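You operate a simulated robot arm through the tools that you are given. There is no shell and no other tool. Be economical: measure what you need, move in short steps, check, and stop when the job is done.

The job below is to be done with a simulated robot arm. You get a single attempt, and the scene is never put back.

Task
Put the green vase from the top of the long table on top of the glass cylinder there and the blue vase on top of the brass column.

The check looks at the end state, three seconds after you hand in, the way a careful person would. Anything else that was tipped, shoved, dropped, spilled or broken makes it a failure.

Robot
A 6-joint arm with a two-finger parallel gripper, fixed in place. Base frame: the origin is at the foot of the arm, x ahead of it, y to its left, z up; the work surface is at about z = 0.75. Lengths are in m, angles in degrees, forces in N, time in s.
With the tool pointing down near the work surface it reaches from about 0.26 to 0.68 m from the base axis. Its first joint turns from -66.0 to 66.0 degrees. Payload 2.9 kg.
The TCP is the grasp point between the finger pads, 0.03 m short of the fingertips. In the tool frame z runs along the fingers and y along their closing line. Largest opening 0.11 m; finger width 0.02, thickness 0.01; the body of the gripper, 0.048 by 0.112 m, starts 0.055 m behind the TCP.
Orientation is that of the tool frame in the base frame, as [roll, pitch, yaw] about the fixed x, y, z axes, in that order (R = Rz(yaw) Ry(pitch) Rx(roll)). With the fingers straight down and closing along the base's y, the tool's x points along the base's -x, its y along +y and its z along -z.

Tools
- The arm moves only by the tool drive_tool. Its arguments are lists of equal length, an entry for each row: "claw": the finger opening in m, from 0 to 0.11; "travel": the shift along the tool's x, y, z in m, a list of three; "rot": the turn, a rotation vector about the tool's x, y, z in degrees, a list of three. In form: {"claw": [claw, ...], "travel": [[x, y, z], ...], "rot": [[wx, wy, wz], ...]}. A call has 1 to 8 rows; each row is the pose to reach, as a shift and turn from the pose commanded when the call began, along the tool's axes at that moment. Rows are played at 5 a second. More than 0.05 m and 8.6 degrees between two rows, or a gripper value outside its range, and nothing of the call is played. Where a pose cannot be reached the arm comes as near as it can. A force on the tool above 40 N (or 10 N above the force at the start of the call, whichever is more), or a blocked arm, ends the call early, and 0.2 s more pass. Each finger travels about 0.108 m/s and halts on what it meets, pressing with about 31 N; the grip force reading is that of the motor and also rises with nothing between the fingers. The clock runs only during rows and for 0.2 s after the last one: add rows that repeat a pose to give the fingers time. It gives the time, the measured TCP pose, the force on the tool (base axes), the opening and the grip force at its end, in the units of the frame above (readings bear some noise).
- Cameras (640 x 400 px; columns grow to the right, rows downward): "scene" is fixed at [0.0861, 0.4391, 1.3998]; the picture's right is [-0.67, -0.74, 0.00], its down [-0.37, 0.33, -0.87] and it looks along [0.64, -0.58, -0.50] (base axes); focal length 335 px, centre (320, 200). "wrist" rides on the gripper at [-0.036, 0, -0.057] in the tool frame; the picture's right is [0.00, -1.00, 0.00], its down [0.97, 0.00, -0.24] and it looks along [0.24, 0.00, 0.97] (tool axes); focal length 218 px, centre (320, 200).
- camera(camera): a new picture of that camera. It takes no simulated time.
- point_at(camera, pixels): for up to 12 pixels [column, row] of the newest picture of that camera ("zoom" is the newest enlarged one), the place [x, y, z] in the base frame of the surface seen there, good to about 0.002 m, but the place of the scene camera against the robot may be out by one fixed shift of up to 0.012 m in any direction. It takes no simulated time.
- enlarge(camera, box): a new picture of the part [left, top, right, bottom] of that camera's present view, enlarged. It takes no simulated time.
- close_job(): hands the job in; it is judged then, once.

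Go step by step. Measure first, check grasps and placings, and put right what went wrong. The budget is 60 turns and 20 pictures, counting those below and the enlarged ones. Unless the task says otherwise, let go and move clear before handing in, and close with one line.

The tools are called after "Request:" as a command line: name --argument value ..., lists and objects as JSON in quotes. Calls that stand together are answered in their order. drive_tool: Moves the arm, as the interface text tells. Its arguments: {"type":"object","properties":{"claw":{"type":"array","items":{"type":"number"}},"travel":{"type":"array","items":{"type":"array","items":{"type":"number"}}},"rot":{"type":"array","items":{"type":"array","items":{"type":"number"}}}},"required":["claw","travel","rot"]} The other tools are called the same way: camera (camera) takes a picture; point_at (camera, pixels) gives the place of the surface under pixels of a picture; enlarge (camera, box) takes an enlarged picture of a part of a camera's view; close_job () hands the job in.

At the start:

```text
clock: 0.0
position: [0.3472, -0.2143, 1.0807]
ee_rot: [-180.0, 0.0, 180.0]
ft_force: [0.6, -0.6, -0.2]
width: 0.1099
finger_force: 0.0
```

scene: 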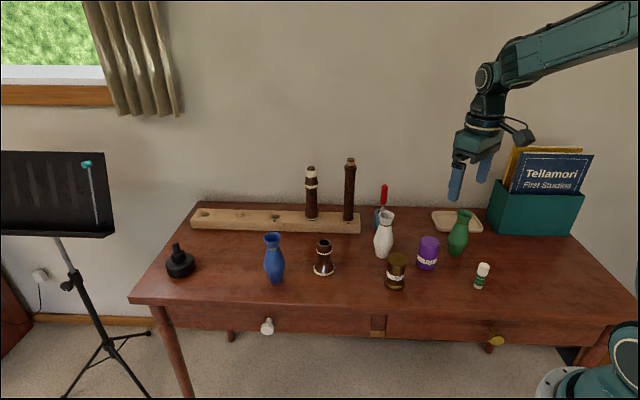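
wrist: 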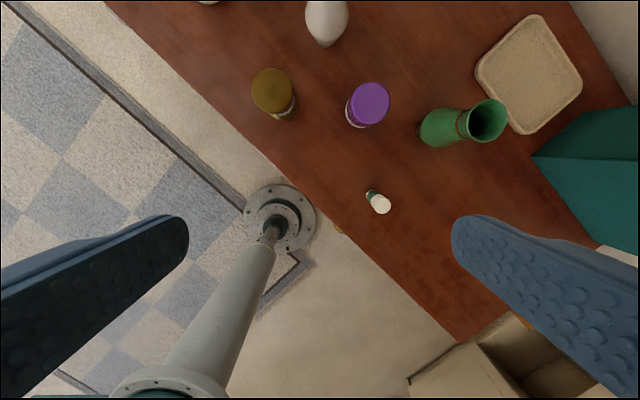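

I see a blue vase at (274,258), a green vase at (459,235), a brass-coloured labelled cylinder at (396,271) and a purple one at (428,253). I'll enlarge to identify the glass cylinder and the brass column.

Request:
enlarge --camera "scene" --box '[360, 180, 520, 300]'

Request:
enlarge --camera "scene" --box '[160, 150, 400, 300]'

```text
3.33 times, centred on (440, 240) of scene
```

zoom: 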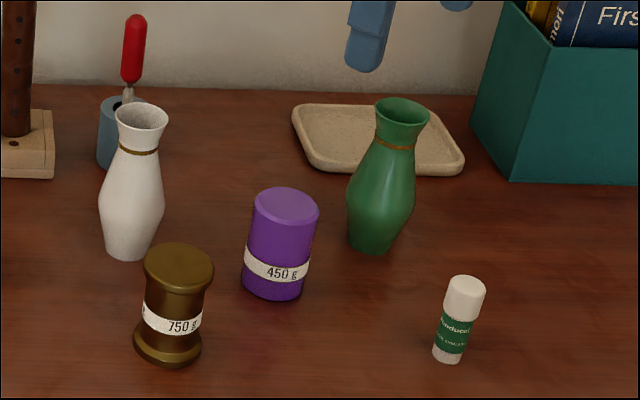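

```text
2.67 times, centred on (280, 225) of scene
```

zoom: 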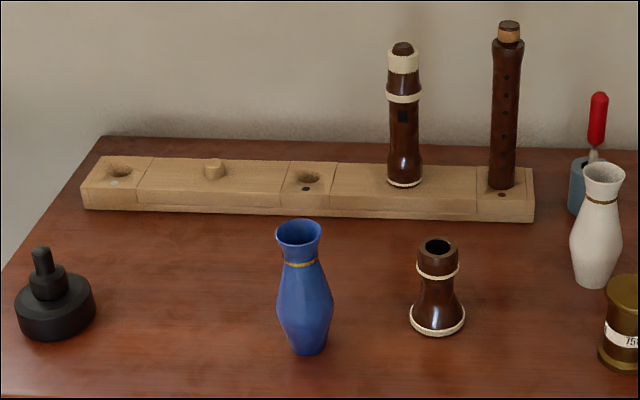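

The purple 450 g weight is the cylinder and the brass 750 g one is the column. I'll measure them and both vases.

Request:
point_at --camera "zoom" --pixels '[[299, 246], [278, 228], [321, 228], [300, 265], [304, 300], [280, 300], [331, 300], [308, 352], [345, 352], [299, 221], [437, 330], [620, 282]]'

Request:
point_at --camera "scene" --pixels '[[464, 212], [458, 236], [449, 236], [467, 236], [453, 256], [430, 238], [430, 250], [427, 268], [397, 257], [396, 274], [395, 289], [440, 280]]'

Request:
point_at --camera "wrist" --pixels '[[274, 90], [254, 90], [293, 90], [370, 103], [352, 103], [388, 103], [370, 86], [370, 121], [490, 119], [435, 130], [462, 128], [380, 205]]'

```text
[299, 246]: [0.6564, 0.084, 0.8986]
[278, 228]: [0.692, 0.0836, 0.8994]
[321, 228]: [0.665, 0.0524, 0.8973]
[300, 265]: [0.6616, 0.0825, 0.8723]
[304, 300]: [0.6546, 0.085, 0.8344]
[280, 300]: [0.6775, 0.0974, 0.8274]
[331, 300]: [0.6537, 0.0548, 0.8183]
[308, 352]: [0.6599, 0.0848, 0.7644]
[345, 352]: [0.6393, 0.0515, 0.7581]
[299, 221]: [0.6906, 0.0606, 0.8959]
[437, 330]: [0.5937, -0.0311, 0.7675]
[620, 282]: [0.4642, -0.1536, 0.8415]
```

```text
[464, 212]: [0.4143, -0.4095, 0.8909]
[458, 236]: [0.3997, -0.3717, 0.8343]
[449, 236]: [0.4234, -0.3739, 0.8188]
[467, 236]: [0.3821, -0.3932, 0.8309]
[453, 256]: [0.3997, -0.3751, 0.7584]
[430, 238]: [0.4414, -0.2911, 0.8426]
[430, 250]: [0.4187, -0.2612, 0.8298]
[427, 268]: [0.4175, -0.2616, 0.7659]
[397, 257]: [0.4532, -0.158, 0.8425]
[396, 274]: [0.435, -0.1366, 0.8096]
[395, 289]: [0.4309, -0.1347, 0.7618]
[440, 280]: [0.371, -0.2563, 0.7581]
```

```text
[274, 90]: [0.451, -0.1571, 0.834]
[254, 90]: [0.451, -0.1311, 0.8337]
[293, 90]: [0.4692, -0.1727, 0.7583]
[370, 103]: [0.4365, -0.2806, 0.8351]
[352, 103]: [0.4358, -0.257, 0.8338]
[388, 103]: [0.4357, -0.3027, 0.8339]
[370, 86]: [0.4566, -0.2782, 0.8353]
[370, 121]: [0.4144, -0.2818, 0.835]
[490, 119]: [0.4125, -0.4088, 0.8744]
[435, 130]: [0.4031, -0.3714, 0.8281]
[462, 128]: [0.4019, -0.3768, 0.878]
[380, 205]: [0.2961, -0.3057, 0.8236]
```

From the wrist, the purple top is centred near (0.436,-0.280), z 0.835. The green vase is near (0.405,-0.39) and the scene camera reads about 0.008 high. I'll move above the green vase to measure its rim.

Request:
drive_tool --claw '[0.11, 0.11, 0.11, 0.11, 0.11]' --travel '[[-0.013, -0.043, 0], [-0.026, -0.086, 0.007], [-0.04, -0.13, 0.014], [-0.053, -0.17, 0.02], [-0.053, -0.17, 0.02]]' --rot '[[0, 0, 0], [0, 0, 0], [0, 0, 0], [0, 0, 0], [0, 0, 0]]'

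Request:
camera --camera "wrist"

```text
clock: 1.2
position: [0.3995, -0.3841, 1.0608]
ee_rot: [179.9, 0.1, -179.9]
ft_force: [-0.5, -0.5, 0.2]
width: 0.1101
finger_force: 0.1
```

```text
15 pictures are left
```

wrist: 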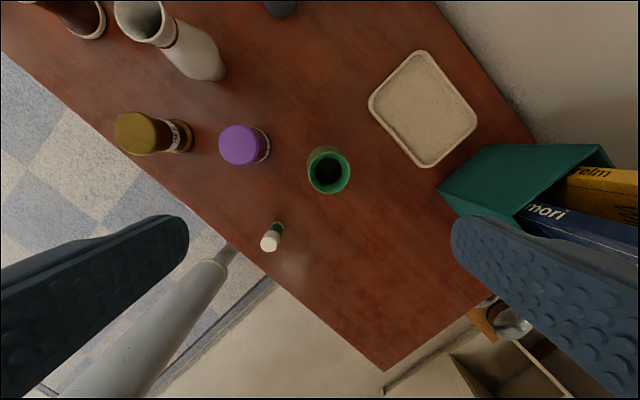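

Request:
point_at --camera "wrist" --pixels '[[308, 172], [350, 172], [329, 152], [329, 192], [313, 150], [328, 171], [221, 145], [259, 145], [240, 126], [240, 164], [115, 133], [158, 133]]'

Request:
enlarge --camera "wrist" --box '[290, 130, 370, 210]'

```text
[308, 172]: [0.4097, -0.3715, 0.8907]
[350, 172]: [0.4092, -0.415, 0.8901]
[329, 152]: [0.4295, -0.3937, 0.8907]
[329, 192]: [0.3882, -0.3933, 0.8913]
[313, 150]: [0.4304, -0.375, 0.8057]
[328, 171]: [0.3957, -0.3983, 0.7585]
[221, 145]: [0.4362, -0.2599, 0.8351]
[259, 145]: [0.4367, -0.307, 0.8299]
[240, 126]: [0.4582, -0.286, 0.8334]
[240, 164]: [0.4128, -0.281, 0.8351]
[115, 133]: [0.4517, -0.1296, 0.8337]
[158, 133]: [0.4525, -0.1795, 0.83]
```

```text
5.00 times, centred on (330, 170) of wrist
```

zoom: 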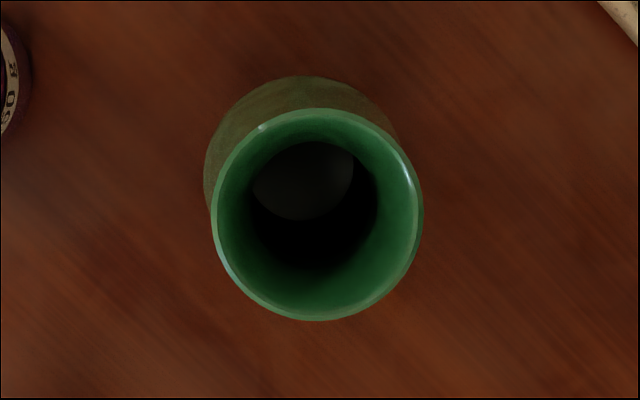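

The green rim is centred at (0.409,-0.393), z 0.891, 0.043 across. The purple top is at (0.4355,-0.281). A rim grip lets the vase hang upright, so first I'll check the box clearance at (437,190) and the white vase position.

Request:
point_at --camera "wrist" --pixels '[[442, 189], [485, 146], [520, 212], [572, 175], [540, 150], [140, 20], [140, 3], [117, 15], [212, 70], [280, 8], [100, 20], [187, 145]]'

Request:
drive_tool --claw '[0.09, 0.09, 0.09, 0.09]' --travel '[[-0.009, -0.0085, 0.03], [-0.009, -0.0085, 0.07], [-0.009, -0.0085, 0.1], [-0.009, -0.0085, 0.1]]' --rot '[[0, 0, 0], [0, 0, 0], [0, 0, 0], [0, 0, 0]]'

```text
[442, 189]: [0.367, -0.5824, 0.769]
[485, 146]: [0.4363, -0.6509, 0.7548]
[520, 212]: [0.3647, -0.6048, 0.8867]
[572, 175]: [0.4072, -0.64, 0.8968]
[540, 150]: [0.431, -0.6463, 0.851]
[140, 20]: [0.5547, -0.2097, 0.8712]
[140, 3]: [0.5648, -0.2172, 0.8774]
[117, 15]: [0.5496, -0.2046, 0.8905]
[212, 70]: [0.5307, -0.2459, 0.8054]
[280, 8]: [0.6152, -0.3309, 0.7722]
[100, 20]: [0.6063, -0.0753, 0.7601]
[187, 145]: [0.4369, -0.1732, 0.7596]
```

```text
clock: 2.2
position: [0.4088, -0.393, 0.9617]
ee_rot: [180.0, -0.1, 180.0]
ft_force: [-0.6, -0.3, 0.9]
width: 0.09
finger_force: 0.0
```

The box is clear (y below -0.58). I'll descend to the rim and close.

Request:
drive_tool --claw '[0.09, 0.09, 0.09, 0.05, 0.035, 0.035, 0.035]' --travel '[[0, 0, 0.04], [0, 0, 0.077], [0, 0, 0.077], [0, 0, 0.077], [0, 0, 0.077], [0, 0, 0.077], [0, 0, 0.077]]' --rot '[[0, 0, 0], [0, 0, 0], [0, 0, 0], [0, 0, 0], [0, 0, 0], [0, 0, 0], [0, 0, 0]]'

Request:
enlarge --camera "scene" --box '[400, 150, 520, 270]'

```text
clock: 3.8
position: [0.4081, -0.3941, 0.8835]
ee_rot: [180.0, 0.0, 180.0]
ft_force: [0.1, -0.6, 0.5]
width: 0.0432
finger_force: 31.0
```

```text
3.33 times, centred on (460, 210) of scene
```

zoom: 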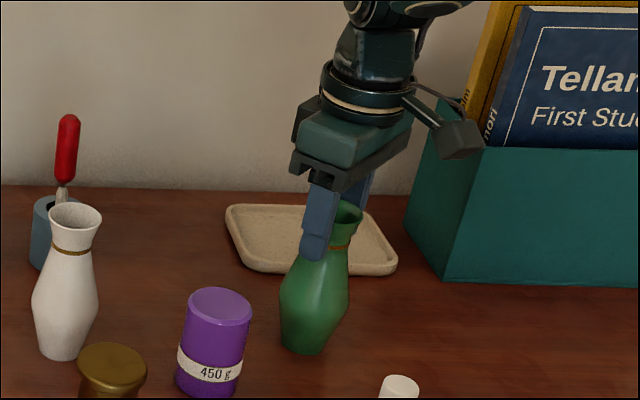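

The rim is gripped at 0.0432 with 31 N and the vase is upright. I'll lift slowly.

Request:
drive_tool --claw '[0.035, 0.035, 0.035, 0.035, 0.035, 0.035, 0.035, 0.035]' --travel '[[0, 0, -0.004], [0, 0, -0.015], [0, 0, -0.035], [0, 0, -0.055], [0, 0, -0.075], [0, 0, -0.095], [0, 0, -0.11], [0, 0, -0.11]]' --rot '[[0, 0, 0], [0, 0, 0], [0, 0, 0], [0, 0, 0], [0, 0, 0], [0, 0, 0], [0, 0, 0], [0, 0, 0]]'

Request:
camera --camera "scene"

```text
clock: 5.6
position: [0.4069, -0.3934, 0.9937]
ee_rot: [-180.0, 0.0, -180.0]
ft_force: [0.1, 0.1, -0.9]
width: 0.0434
finger_force: 31.3
```

```text
12 pictures are left
```

scene: 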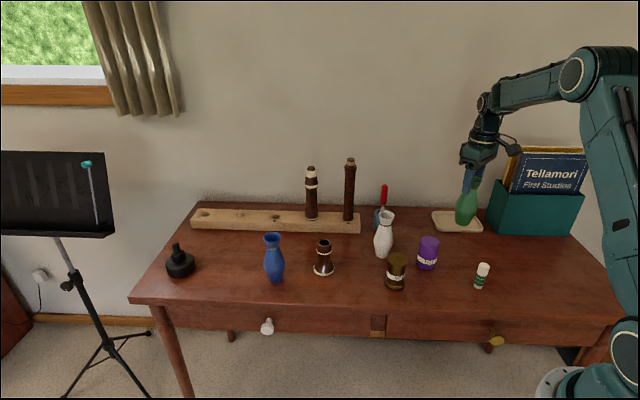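

The vase hangs upright in the grip, its bottom near z 0.86. I'll carry it over the purple cylinder.

Request:
drive_tool --claw '[0.035, 0.035, 0.035, 0.035, 0.035, 0.035, 0.035, 0.035]' --travel '[[-0.002, 0.008, 0], [-0.006, 0.027, 0], [-0.012, 0.05, 0], [-0.018, 0.075, 0], [-0.023, 0.096, 0], [-0.0265, 0.109, 0], [-0.0265, 0.112, 0], [-0.0265, 0.112, 0]]' --rot '[[0, 0, 0], [0, 0, 0], [0, 0, 0], [0, 0, 0], [0, 0, 0], [0, 0, 0], [0, 0, 0], [0, 0, 0]]'

Request:
enlarge --camera "scene" --box '[360, 170, 480, 290]'

Request:
camera --camera "wrist"

```text
clock: 7.4
position: [0.4362, -0.2819, 0.9943]
ee_rot: [179.9, -0.1, 180.0]
ft_force: [0.1, 0.1, -1.2]
width: 0.0432
finger_force: 31.2
```

```text
3.33 times, centred on (420, 230) of scene
```

zoom: 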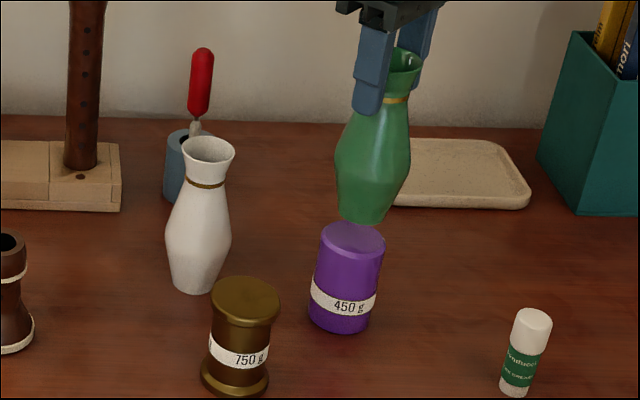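

```text
10 pictures are left
```

wrist: 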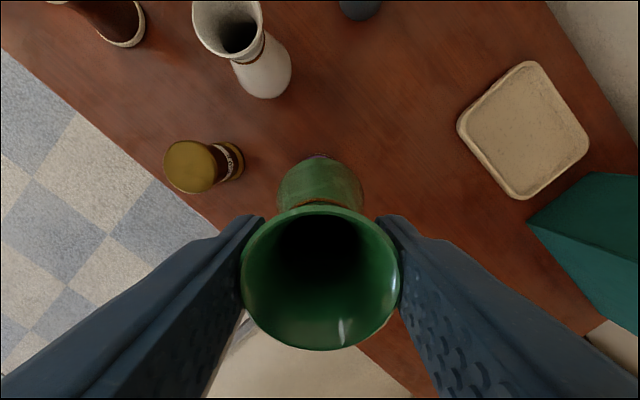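

The vase hangs just above the purple top with perhaps a slight tilt. I'll measure the rim and base relative to the cylinder.

Request:
point_at --camera "wrist" --pixels '[[320, 208], [323, 348], [244, 275], [396, 280], [278, 195], [363, 195], [320, 162], [318, 155], [165, 167], [190, 143], [190, 191], [212, 167]]'

Request:
point_at --camera "zoom" --pixels '[[341, 208], [366, 220], [387, 212], [322, 238], [353, 254], [384, 240], [353, 226], [337, 160], [375, 160], [408, 160], [403, 95], [404, 50]]'

```text
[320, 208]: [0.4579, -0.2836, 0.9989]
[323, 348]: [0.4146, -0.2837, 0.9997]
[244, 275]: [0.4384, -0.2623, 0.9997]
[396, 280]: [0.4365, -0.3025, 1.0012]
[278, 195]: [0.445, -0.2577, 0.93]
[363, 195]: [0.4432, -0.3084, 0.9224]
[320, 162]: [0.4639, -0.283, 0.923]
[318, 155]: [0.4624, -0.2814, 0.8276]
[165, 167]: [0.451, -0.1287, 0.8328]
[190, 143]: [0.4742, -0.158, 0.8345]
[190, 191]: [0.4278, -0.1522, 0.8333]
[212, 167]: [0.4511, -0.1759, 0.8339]
```

```text
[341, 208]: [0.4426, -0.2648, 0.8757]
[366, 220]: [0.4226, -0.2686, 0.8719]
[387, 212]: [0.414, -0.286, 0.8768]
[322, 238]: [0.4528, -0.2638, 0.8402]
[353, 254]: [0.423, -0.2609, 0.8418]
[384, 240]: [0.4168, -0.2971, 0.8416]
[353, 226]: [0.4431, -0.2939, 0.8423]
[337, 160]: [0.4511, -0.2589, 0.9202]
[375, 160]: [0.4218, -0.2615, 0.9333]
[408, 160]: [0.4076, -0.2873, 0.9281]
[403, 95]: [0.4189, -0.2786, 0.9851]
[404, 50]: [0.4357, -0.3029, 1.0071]
```

The rim centre is (0.4363,-0.283) against the cylinder's (0.4355,-0.281), so it is nearly centred and close to level. I'll nudge y by 1.5 mm and lower to just above contact.

Request:
drive_tool --claw '[0.035, 0.035, 0.035, 0.035, 0.035, 0.035]' --travel '[[0, 0.0015, 0.006], [0, 0.0015, 0.012], [0, 0.0015, 0.018], [0, 0.0015, 0.021], [0, 0.0015, 0.023], [0, 0.0015, 0.023]]' --rot '[[0, 0, 0], [0, 0, 0], [0, 0, 0], [0, 0, 0], [0, 0, 0], [0, 0, 0]]'

```text
clock: 8.8
position: [0.4333, -0.2791, 0.9698]
ee_rot: [180.0, 0.0, 180.0]
ft_force: [-0.6, -0.2, -1.2]
width: 0.0432
finger_force: 30.9
```

There is no contact yet (-1.2 N is the vase's weight). I'll lower in 1 mm steps.

Request:
drive_tool --claw '[0.035, 0.035, 0.035]' --travel '[[0, 0, 0.001], [0, 0, 0.0015], [0, 0, 0.0015]]' --rot '[[0, 0, 0], [0, 0, 0], [0, 0, 0]]'

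Request:
enlarge --camera "scene" --box '[390, 180, 470, 280]'

```text
clock: 9.6
position: [0.4354, -0.2791, 0.9689]
ee_rot: [-180.0, 0.1, -179.9]
ft_force: [-0.4, -0.1, -1.3]
width: 0.0432
finger_force: 31.1
```

```text
4.00 times, centred on (430, 230) of scene
```

zoom: 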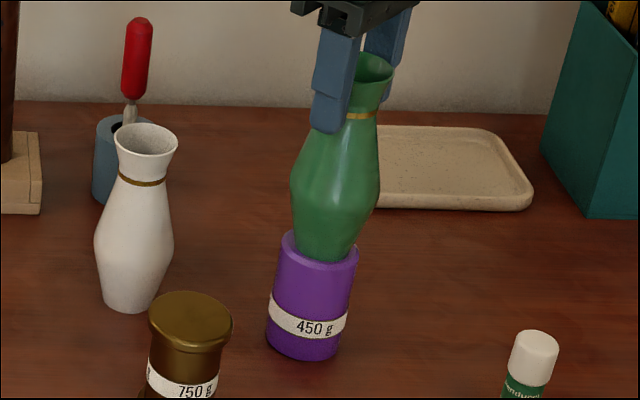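

Rechecking the rim's right edge at (394,75) puts the vase axis vertical, and the base is within the purple top. I'll keep lowering to contact.

Request:
drive_tool --claw '[0.035, 0.035, 0.035]' --travel '[[0, 0, 0.001], [0, 0, 0.0015], [0, 0, 0.0015]]' --rot '[[0, 0, 0], [0, 0, 0], [0, 0, 0]]'

```text
clock: 10.4
position: [0.4348, -0.2794, 0.9694]
ee_rot: [-180.0, 0.2, 179.9]
ft_force: [-4.0, -0.2, 17.3]
width: 0.0434
finger_force: 31.4
```

It is in firm contact at 17 N. I'll relax by 1.2 mm before letting go.

Request:
drive_tool --claw '[0.035, 0.035]' --travel '[[0, 0, -0.0012], [0, 0, -0.0012]]' --rot '[[0, 0, 0], [0, 0, 0]]'

```text
clock: 11.0
position: [0.4366, -0.2794, 0.9676]
ee_rot: [-179.9, 0.1, -180.0]
ft_force: [0.3, -1.8, 12.2]
width: 0.0433
finger_force: 31.4
```

Request:
drive_tool --claw '[0.035, 0.035]' --travel '[[0, 0, -0.0008], [0, 0, -0.0008]]' --rot '[[0, 0, 0], [0, 0, 0]]'

```text
clock: 11.6
position: [0.436, -0.2794, 0.9687]
ee_rot: [-180.0, 0.0, -180.0]
ft_force: [1.8, -0.6, 4.1]
width: 0.0434
finger_force: 31.3
```

Only 4 N remains, so I'll open gently.

Request:
drive_tool --claw '[0.044, 0.046, 0.05, 0.06, 0.075, 0.085, 0.085]' --travel '[[0, 0, 0], [0, 0, 0], [0, 0, 0], [0, 0, 0], [0, 0, 0], [0, 0, 0], [0, 0, 0]]' --rot '[[0, 0, 0], [0, 0, 0], [0, 0, 0], [0, 0, 0], [0, 0, 0], [0, 0, 0], [0, 0, 0]]'

Request:
enlarge --camera "scene" --box '[390, 180, 470, 280]'

```text
clock: 13.2
position: [0.4355, -0.2797, 0.9699]
ee_rot: [179.9, 0.0, 180.0]
ft_force: [0.3, -0.5, 0.3]
width: 0.0848
finger_force: 0.0
```

```text
4.00 times, centred on (430, 230) of scene
```

zoom: 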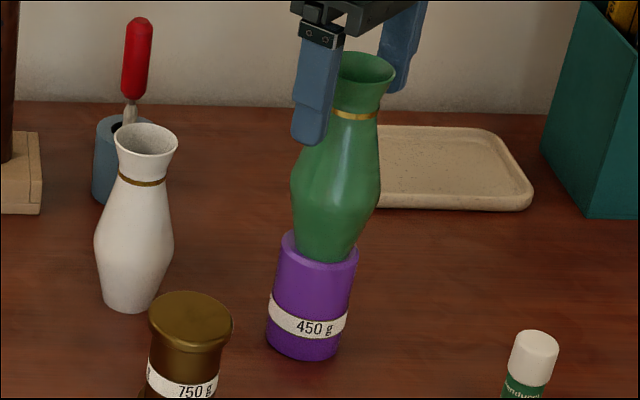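

The green vase stands centred on the purple cylinder. I'll retreat straight up and then go toward the blue vase.

Request:
drive_tool --claw '[0.085, 0.085, 0.085, 0.085, 0.085]' --travel '[[0, 0, -0.015], [0, 0, -0.05], [0, 0, -0.09], [0, 0, -0.12], [0, 0, -0.12]]' --rot '[[0, 0, 0], [0, 0, 0], [0, 0, 0], [0, 0, 0], [0, 0, 0]]'

Request:
drive_tool --claw '[0.085, 0.085, 0.085, 0.085, 0.085, 0.085, 0.085, 0.085]' --travel '[[-0.02, 0.044, 0], [-0.04, 0.088, 0], [-0.06, 0.13, 0], [-0.08, 0.172, 0], [-0.1, 0.214, 0], [-0.12, 0.256, 0], [-0.14, 0.296, 0], [-0.16, 0.33, 0]]' --rot '[[0, 0, 0], [0, 0, 0], [0, 0, 0], [0, 0, 0], [0, 0, 0], [0, 0, 0], [0, 0, 0], [0, 0, 0]]'

Request:
camera --camera "wrist"

```text
clock: 14.4
position: [0.4351, -0.2813, 1.0902]
ee_rot: [179.9, 0.0, 180.0]
ft_force: [0.3, 0.1, -0.1]
width: 0.0852
finger_force: 0.0
```

```text
clock: 16.2
position: [0.5959, 0.051, 1.0895]
ee_rot: [-180.0, 0.0, 179.9]
ft_force: [0.7, 0.6, 0.7]
width: 0.0848
finger_force: 0.1
```

```text
7 pictures are left
```

wrist: 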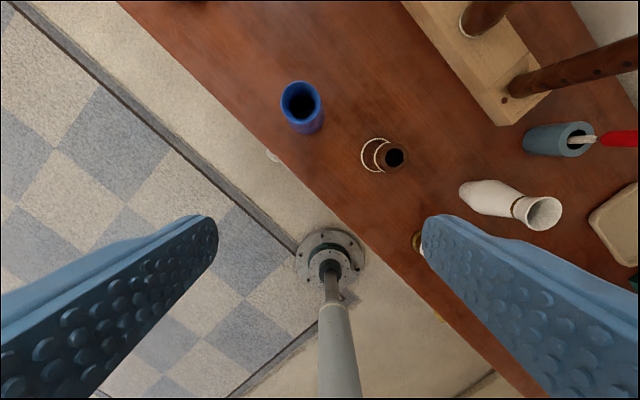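

The blue rim is visible around (301,102). I'll measure it.

Request:
point_at --camera "wrist" --pixels '[[282, 102], [320, 101], [301, 84], [301, 120], [308, 134], [397, 157], [545, 210], [600, 60]]'

```text
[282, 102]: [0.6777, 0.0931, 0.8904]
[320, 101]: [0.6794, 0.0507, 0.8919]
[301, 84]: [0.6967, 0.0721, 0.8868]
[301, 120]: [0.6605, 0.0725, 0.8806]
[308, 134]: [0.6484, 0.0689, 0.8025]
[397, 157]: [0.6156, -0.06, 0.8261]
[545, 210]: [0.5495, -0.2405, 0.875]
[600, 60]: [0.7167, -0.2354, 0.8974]
```

The blue rim is centred at (0.678,0.072), z 0.891, at the edge of reach. I'll try moving above it.

Request:
drive_tool --claw '[0.085, 0.085, 0.085, 0.085, 0.085]' --travel '[[-0.03, 0.007, 0.03], [-0.056, 0.014, 0.06], [-0.082, 0.0215, 0.09], [-0.082, 0.0215, 0.12], [-0.082, 0.0215, 0.12]]' --rot '[[0, 0, 0], [0, 0, 0], [0, 0, 0], [0, 0, 0], [0, 0, 0]]'

```text
clock: 17.4
position: [0.6691, 0.0741, 0.9677]
ee_rot: [-180.0, 0.0, -179.9]
ft_force: [-0.2, -0.5, 0.1]
width: 0.0849
finger_force: 0.0
out of reach, approached as far as the arm can: row 3, 4, 5
```

The arm stops at x 0.669, 9 mm short. Tilting the tool about its closing axis, fingers outward by 14°, brings the wrist in.

Request:
drive_tool --claw '[0.085, 0.085, 0.085, 0.085]' --travel '[[0, 0, 0], [0, 0, 0], [0, 0, 0], [0, 0, 0]]' --rot '[[0, -5, 0], [0, -10, 0], [0, -14, 0], [0, -14, 0]]'

```text
clock: 18.4
position: [0.6856, 0.0804, 0.9901]
ee_rot: [-179.0, 12.9, -180.0]
ft_force: [-0.1, 0.2, -0.5]
width: 0.0847
finger_force: 0.0
out of reach, approached as far as the arm can: row 1, 2, 3, 4
```

The pose is still out of reach, probably because higher wrist positions cut the reach. I'll back off inward and slightly down to regain an exact pose.

Request:
drive_tool --claw '[0.085, 0.085, 0.085, 0.085]' --travel '[[0.02, 0, 0.0], [0.04, 0, 0.005], [0.0558, 0, 0.01], [0.0558, 0, 0.01]]' --rot '[[0, 0, 0], [0, 0, 0], [0, 0, 0], [0, 0, 0]]'

```text
clock: 19.4
position: [0.6518, 0.0836, 0.9989]
ee_rot: [-179.3, 12.1, 180.0]
ft_force: [0.7, 0.2, -0.2]
width: 0.0852
finger_force: 0.1
out of reach, approached as far as the arm can: row 1, 2, 3, 4
```

The outward tilt seems to hit a wrist limit. I'll undo the tilt while pulling inward.

Request:
drive_tool --claw '[0.085, 0.085, 0.085, 0.085]' --travel '[[0.01, 0, -0.01], [0.02, 0, -0.02], [0.02, 0, -0.02], [0.02, 0, -0.02]]' --rot '[[0, 5, 0], [0, 10, 0], [0, 14, 0], [0, 14, 0]]'

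```text
clock: 20.4
position: [0.6286, 0.0853, 1.0173]
ee_rot: [180.0, -0.1, 180.0]
ft_force: [0.4, 0.5, -1.2]
width: 0.0849
finger_force: 0.1
```

It is vertical again and exactly reached at (0.629,0.085,1.017). I'll descend inward of the vase at x≈0.61 to rim height, then slide outward with the fingers straddling the rim.

Request:
drive_tool --claw '[0.095, 0.095, 0.095, 0.095, 0.095]' --travel '[[0.0186, -0.0131, 0.03], [0.0186, -0.0131, 0.065], [0.0186, -0.0131, 0.1], [0.0186, -0.0131, 0.133], [0.0186, -0.0131, 0.133]]' --rot '[[0, 0, 0], [0, 0, 0], [0, 0, 0], [0, 0, 0], [0, 0, 0]]'

Request:
drive_tool --claw '[0.095, 0.095, 0.095, 0.095, 0.095]' --travel '[[-0.02, 0, 0], [-0.04, 0, 0], [-0.058, 0, 0], [-0.068, 0, 0], [-0.068, 0, 0]]' --rot '[[0, 0, 0], [0, 0, 0], [0, 0, 0], [0, 0, 0], [0, 0, 0]]'

```text
clock: 21.6
position: [0.6264, 0.0714, 0.885]
ee_rot: [-180.0, -0.1, -180.0]
ft_force: [-0.5, -1.2, -0.2]
width: 0.0952
finger_force: 0.2
out of reach, approached as far as the arm can: row 2, 3, 4, 5
```

```text
clock: 22.8
position: [0.6788, 0.0711, 0.8858]
ee_rot: [180.0, -0.1, -180.0]
ft_force: [-0.4, -0.4, -0.9]
width: 0.0952
finger_force: 0.0
out of reach, approached as far as the arm can: row 3, 4, 5
```

The TCP is at (0.679,0.071,0.886), right on the blue rim. I'll check with the wrist camera before closing.

Request:
camera --camera "wrist"

```text
6 pictures are left
```

wrist: 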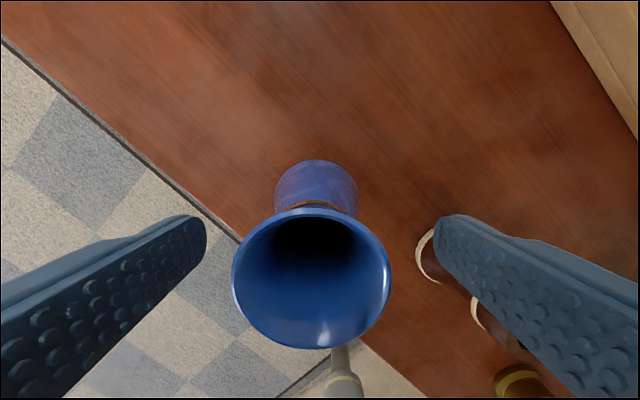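

The rim sits like the gripped green one did, about 2 mm toward +y. I'll nudge and close.

Request:
drive_tool --claw '[0.095, 0.07, 0.05, 0.035, 0.035, 0.035]' --travel '[[0, 0.002, 0], [0, 0.002, 0], [0, 0.002, 0], [0, 0.002, 0], [0, 0.002, 0], [0, 0.002, 0]]' --rot '[[0, 0, 0], [0, 0, 0], [0, 0, 0], [0, 0, 0], [0, 0, 0], [0, 0, 0]]'

```text
clock: 24.2
position: [0.6778, 0.0736, 0.8847]
ee_rot: [180.0, 0.0, 179.9]
ft_force: [1.0, 0.7, -0.7]
width: 0.0432
finger_force: 30.5
```

It is gripped at 0.0432 with 30.5 N. I'll lift slowly, drifting inward to stay within reach.

Request:
drive_tool --claw '[0.035, 0.035, 0.035, 0.035, 0.035, 0.035, 0.035, 0.035]' --travel '[[0.001, 0, -0.004], [0.003, 0, -0.015], [0.006, 0, -0.03], [0.012, 0, -0.048], [0.02, 0, -0.066], [0.03, 0, -0.084], [0.036, 0, -0.1], [0.036, 0, -0.1]]' --rot '[[0, 0, 0], [0, 0, 0], [0, 0, 0], [0, 0, 0], [0, 0, 0], [0, 0, 0], [0, 0, 0], [0, 0, 0]]'

```text
clock: 26.0
position: [0.6414, 0.0737, 0.9836]
ee_rot: [180.0, 0.1, 180.0]
ft_force: [0.1, 0.4, -1.6]
width: 0.0434
finger_force: 31.1
out of reach, approached as far as the arm can: row 4, 5, 6
```

The blue vase is lifted, bottom near z 0.85. I'll raise it a bit more and carry it toward the brass column.

Request:
drive_tool --claw '[0.035, 0.035, 0.035, 0.035, 0.035, 0.035, 0.035, 0.035]' --travel '[[0.005, 0, -0.012], [0.015, -0.006, -0.025], [0.03, -0.025, -0.032], [0.05, -0.047, -0.035], [0.07, -0.07, -0.035], [0.088, -0.092, -0.035], [0.1, -0.108, -0.035], [0.1, -0.11, -0.035]]' --rot '[[0, 0, 0], [0, 0, 0], [0, 0, 0], [0, 0, 0], [0, 0, 0], [0, 0, 0], [0, 0, 0], [0, 0, 0]]'

```text
clock: 27.8
position: [0.5423, -0.0367, 1.0204]
ee_rot: [-180.0, 0.0, -180.0]
ft_force: [0.2, -0.4, -1.4]
width: 0.0432
finger_force: 31.1
```

Request:
drive_tool --claw '[0.035, 0.035, 0.035, 0.035, 0.035, 0.035, 0.035, 0.035]' --travel '[[0.006, -0.008, 0], [0.022, -0.028, 0], [0.04, -0.052, 0], [0.058, -0.076, 0], [0.075, -0.098, 0], [0.087, -0.112, 0], [0.0904, -0.1162, 0], [0.0904, -0.1162, 0]]' --rot '[[0, 0, 0], [0, 0, 0], [0, 0, 0], [0, 0, 0], [0, 0, 0], [0, 0, 0], [0, 0, 0], [0, 0, 0]]'

Request:
drive_tool --claw '[0.035, 0.035, 0.035, 0.035]' --travel '[[0, 0, 0.008], [0, 0, 0.018], [0, 0, 0.024], [0, 0, 0.024]]' --rot '[[0, 0, 0], [0, 0, 0], [0, 0, 0], [0, 0, 0]]'

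Request:
camera --camera "wrist"

Request:
enlarge --camera "scene" --box '[350, 180, 450, 300]'

```text
clock: 29.6
position: [0.4514, -0.1524, 1.0225]
ee_rot: [180.0, 0.1, -180.0]
ft_force: [0.0, -0.4, -1.8]
width: 0.0431
finger_force: 30.9
```

```text
clock: 30.6
position: [0.4514, -0.1524, 0.9961]
ee_rot: [180.0, 0.0, 179.9]
ft_force: [0.8, -0.7, -1.7]
width: 0.0431
finger_force: 31.4
```

```text
5 pictures are left
```

wrist: 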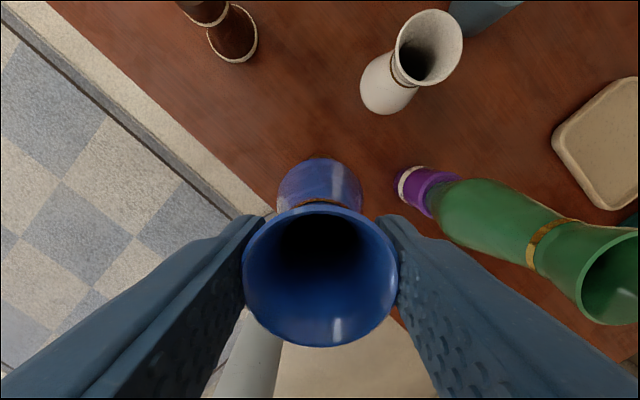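

```text
3.33 times, centred on (400, 240) of scene
```

zoom: 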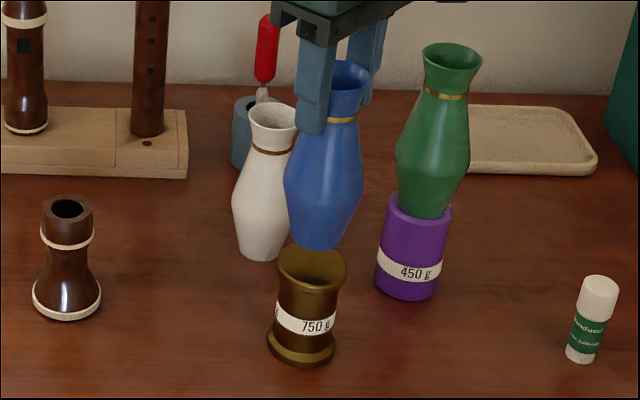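

Request:
point_at --camera "wrist" --pixels '[[320, 206], [322, 344], [246, 275], [394, 280], [279, 193], [361, 193], [320, 160]]'

Request:
point_at --camera "zoom" --pixels '[[318, 248], [293, 237], [344, 237], [279, 265], [312, 287], [346, 265]]'

```text
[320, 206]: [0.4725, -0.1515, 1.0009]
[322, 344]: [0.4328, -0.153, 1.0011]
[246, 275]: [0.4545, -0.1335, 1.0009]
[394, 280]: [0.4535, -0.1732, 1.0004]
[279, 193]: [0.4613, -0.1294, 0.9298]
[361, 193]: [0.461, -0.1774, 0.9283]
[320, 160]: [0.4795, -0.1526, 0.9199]
```

```text
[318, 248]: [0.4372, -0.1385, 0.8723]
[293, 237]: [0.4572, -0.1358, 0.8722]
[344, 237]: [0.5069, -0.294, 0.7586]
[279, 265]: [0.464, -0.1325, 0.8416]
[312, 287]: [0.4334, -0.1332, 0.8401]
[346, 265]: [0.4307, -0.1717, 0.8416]
```

The vase is level, rim centre (0.4527,-0.1533) against the column's (0.451,-0.1525). I'll trim by 1.5 mm and lower to near contact.

Request:
drive_tool --claw '[0.035, 0.035, 0.035, 0.035, 0.035, 0.035]' --travel '[[0.0015, 0.0005, 0.006], [0.0015, 0.0005, 0.012], [0.0015, 0.0005, 0.018], [0.0015, 0.0005, 0.021], [0.0015, 0.0005, 0.0235], [0.0015, 0.0005, 0.0235]]' --rot '[[0, 0, 0], [0, 0, 0], [0, 0, 0], [0, 0, 0], [0, 0, 0], [0, 0, 0]]'

Request:
drive_tool --claw '[0.035, 0.035]' --travel '[[0, 0, 0.0008], [0, 0, 0.0008]]' --rot '[[0, 0, 0], [0, 0, 0]]'

```text
clock: 32.0
position: [0.4516, -0.1524, 0.9744]
ee_rot: [179.9, 0.0, 179.9]
ft_force: [0.3, 0.2, -1.7]
width: 0.0431
finger_force: 31.4
```

```text
clock: 32.6
position: [0.4517, -0.1526, 0.971]
ee_rot: [180.0, 0.1, -180.0]
ft_force: [-0.1, -0.1, -1.9]
width: 0.0433
finger_force: 31.3
```

Request:
drive_tool --claw '[0.035, 0.035]' --travel '[[0, 0, 0.001], [0, 0, 0.001]]' --rot '[[0, 0, 0], [0, 0, 0]]'

```text
clock: 33.2
position: [0.4506, -0.1518, 0.9717]
ee_rot: [-180.0, 0.0, -179.9]
ft_force: [-0.6, -0.7, -2.3]
width: 0.0433
finger_force: 30.1
```

There is still no contact, so I'll go down another millimetre.

Request:
drive_tool --claw '[0.035, 0.035]' --travel '[[0, 0, 0.001], [0, 0, 0.001]]' --rot '[[0, 0, 0], [0, 0, 0]]'

```text
clock: 33.8
position: [0.4499, -0.1517, 0.9704]
ee_rot: [-180.0, 0.0, 179.9]
ft_force: [-0.7, -0.7, -1.8]
width: 0.0432
finger_force: 30.8
```

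Request:
drive_tool --claw '[0.035, 0.035]' --travel '[[0, 0, 0.001], [0, 0, 0.001]]' --rot '[[0, 0, 0], [0, 0, 0]]'

```text
clock: 34.4
position: [0.4512, -0.1523, 0.9702]
ee_rot: [-180.0, 0.0, 180.0]
ft_force: [-1.0, -0.1, -0.3]
width: 0.0431
finger_force: 30.9
```

The force moved from -1.8 to -0.3 N, so contact is just starting. I'll go half a millimetre more.

Request:
drive_tool --claw '[0.035, 0.035]' --travel '[[0, 0, 0.0005], [0, 0, 0.0005]]' --rot '[[0, 0, 0], [0, 0, 0]]'

```text
clock: 35.0
position: [0.4509, -0.1522, 0.9703]
ee_rot: [-180.0, 0.0, 180.0]
ft_force: [-2.0, -0.4, 8.6]
width: 0.0433
finger_force: 30.9
```

Contact is confirmed at 8.6 N. I'll ease off slightly and open gently.

Request:
drive_tool --claw '[0.035, 0.035, 0.044, 0.046, 0.05, 0.06, 0.075, 0.08]' --travel '[[0, 0, -0.0004], [0, 0, -0.0004], [0, 0, -0.0004], [0, 0, -0.0004], [0, 0, -0.0004], [0, 0, -0.0004], [0, 0, -0.0004], [0, 0, -0.0004]]' --rot '[[0, 0, 0], [0, 0, 0], [0, 0, 0], [0, 0, 0], [0, 0, 0], [0, 0, 0], [0, 0, 0], [0, 0, 0]]'

Request:
enlarge --camera "scene" --box '[350, 180, 450, 300]'

```text
clock: 36.8
position: [0.4499, -0.1511, 0.9698]
ee_rot: [-180.0, 0.0, 180.0]
ft_force: [1.2, 0.0, 0.0]
width: 0.0799
finger_force: 0.0
```

```text
3.33 times, centred on (400, 240) of scene
```

zoom: 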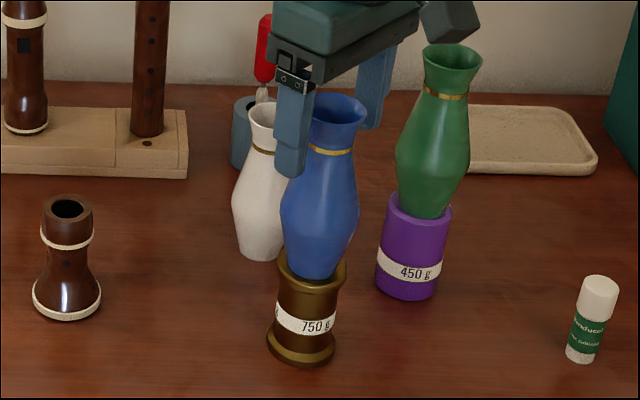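

The blue vase stands centred on the brass column. I'll retreat straight up and verify.

Request:
drive_tool --claw '[0.08, 0.08, 0.08, 0.08, 0.08, 0.08]' --travel '[[0, 0, -0.012], [0, 0, -0.04], [0, 0, -0.08], [0, 0, -0.12], [0, 0, -0.14], [0, 0, -0.14]]' --rot '[[0, 0, 0], [0, 0, 0], [0, 0, 0], [0, 0, 0], [0, 0, 0], [0, 0, 0]]'

Request:
camera --camera "scene"

```text
clock: 38.2
position: [0.4509, -0.1532, 1.1104]
ee_rot: [180.0, 0.0, 179.9]
ft_force: [0.2, -0.4, 0.9]
width: 0.0802
finger_force: 0.1
```

```text
2 pictures are left
```

scene: 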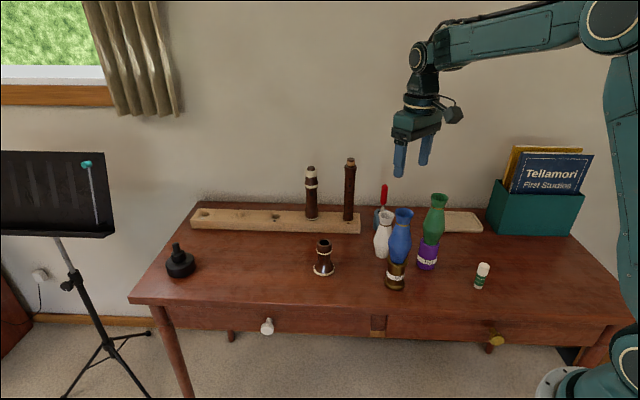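

Both vases stand upright on their targets, (402,235) on brass and (434,218) on purple. Nothing else has moved and the arm is clear, so I'm handing in.

Request:
close_job

```text
The job is handed in.
```

The green vase now stands on the glass cylinder (I took this to be the purple 450 g one), the blue vase stands on the brass column, and nothing else was moved.
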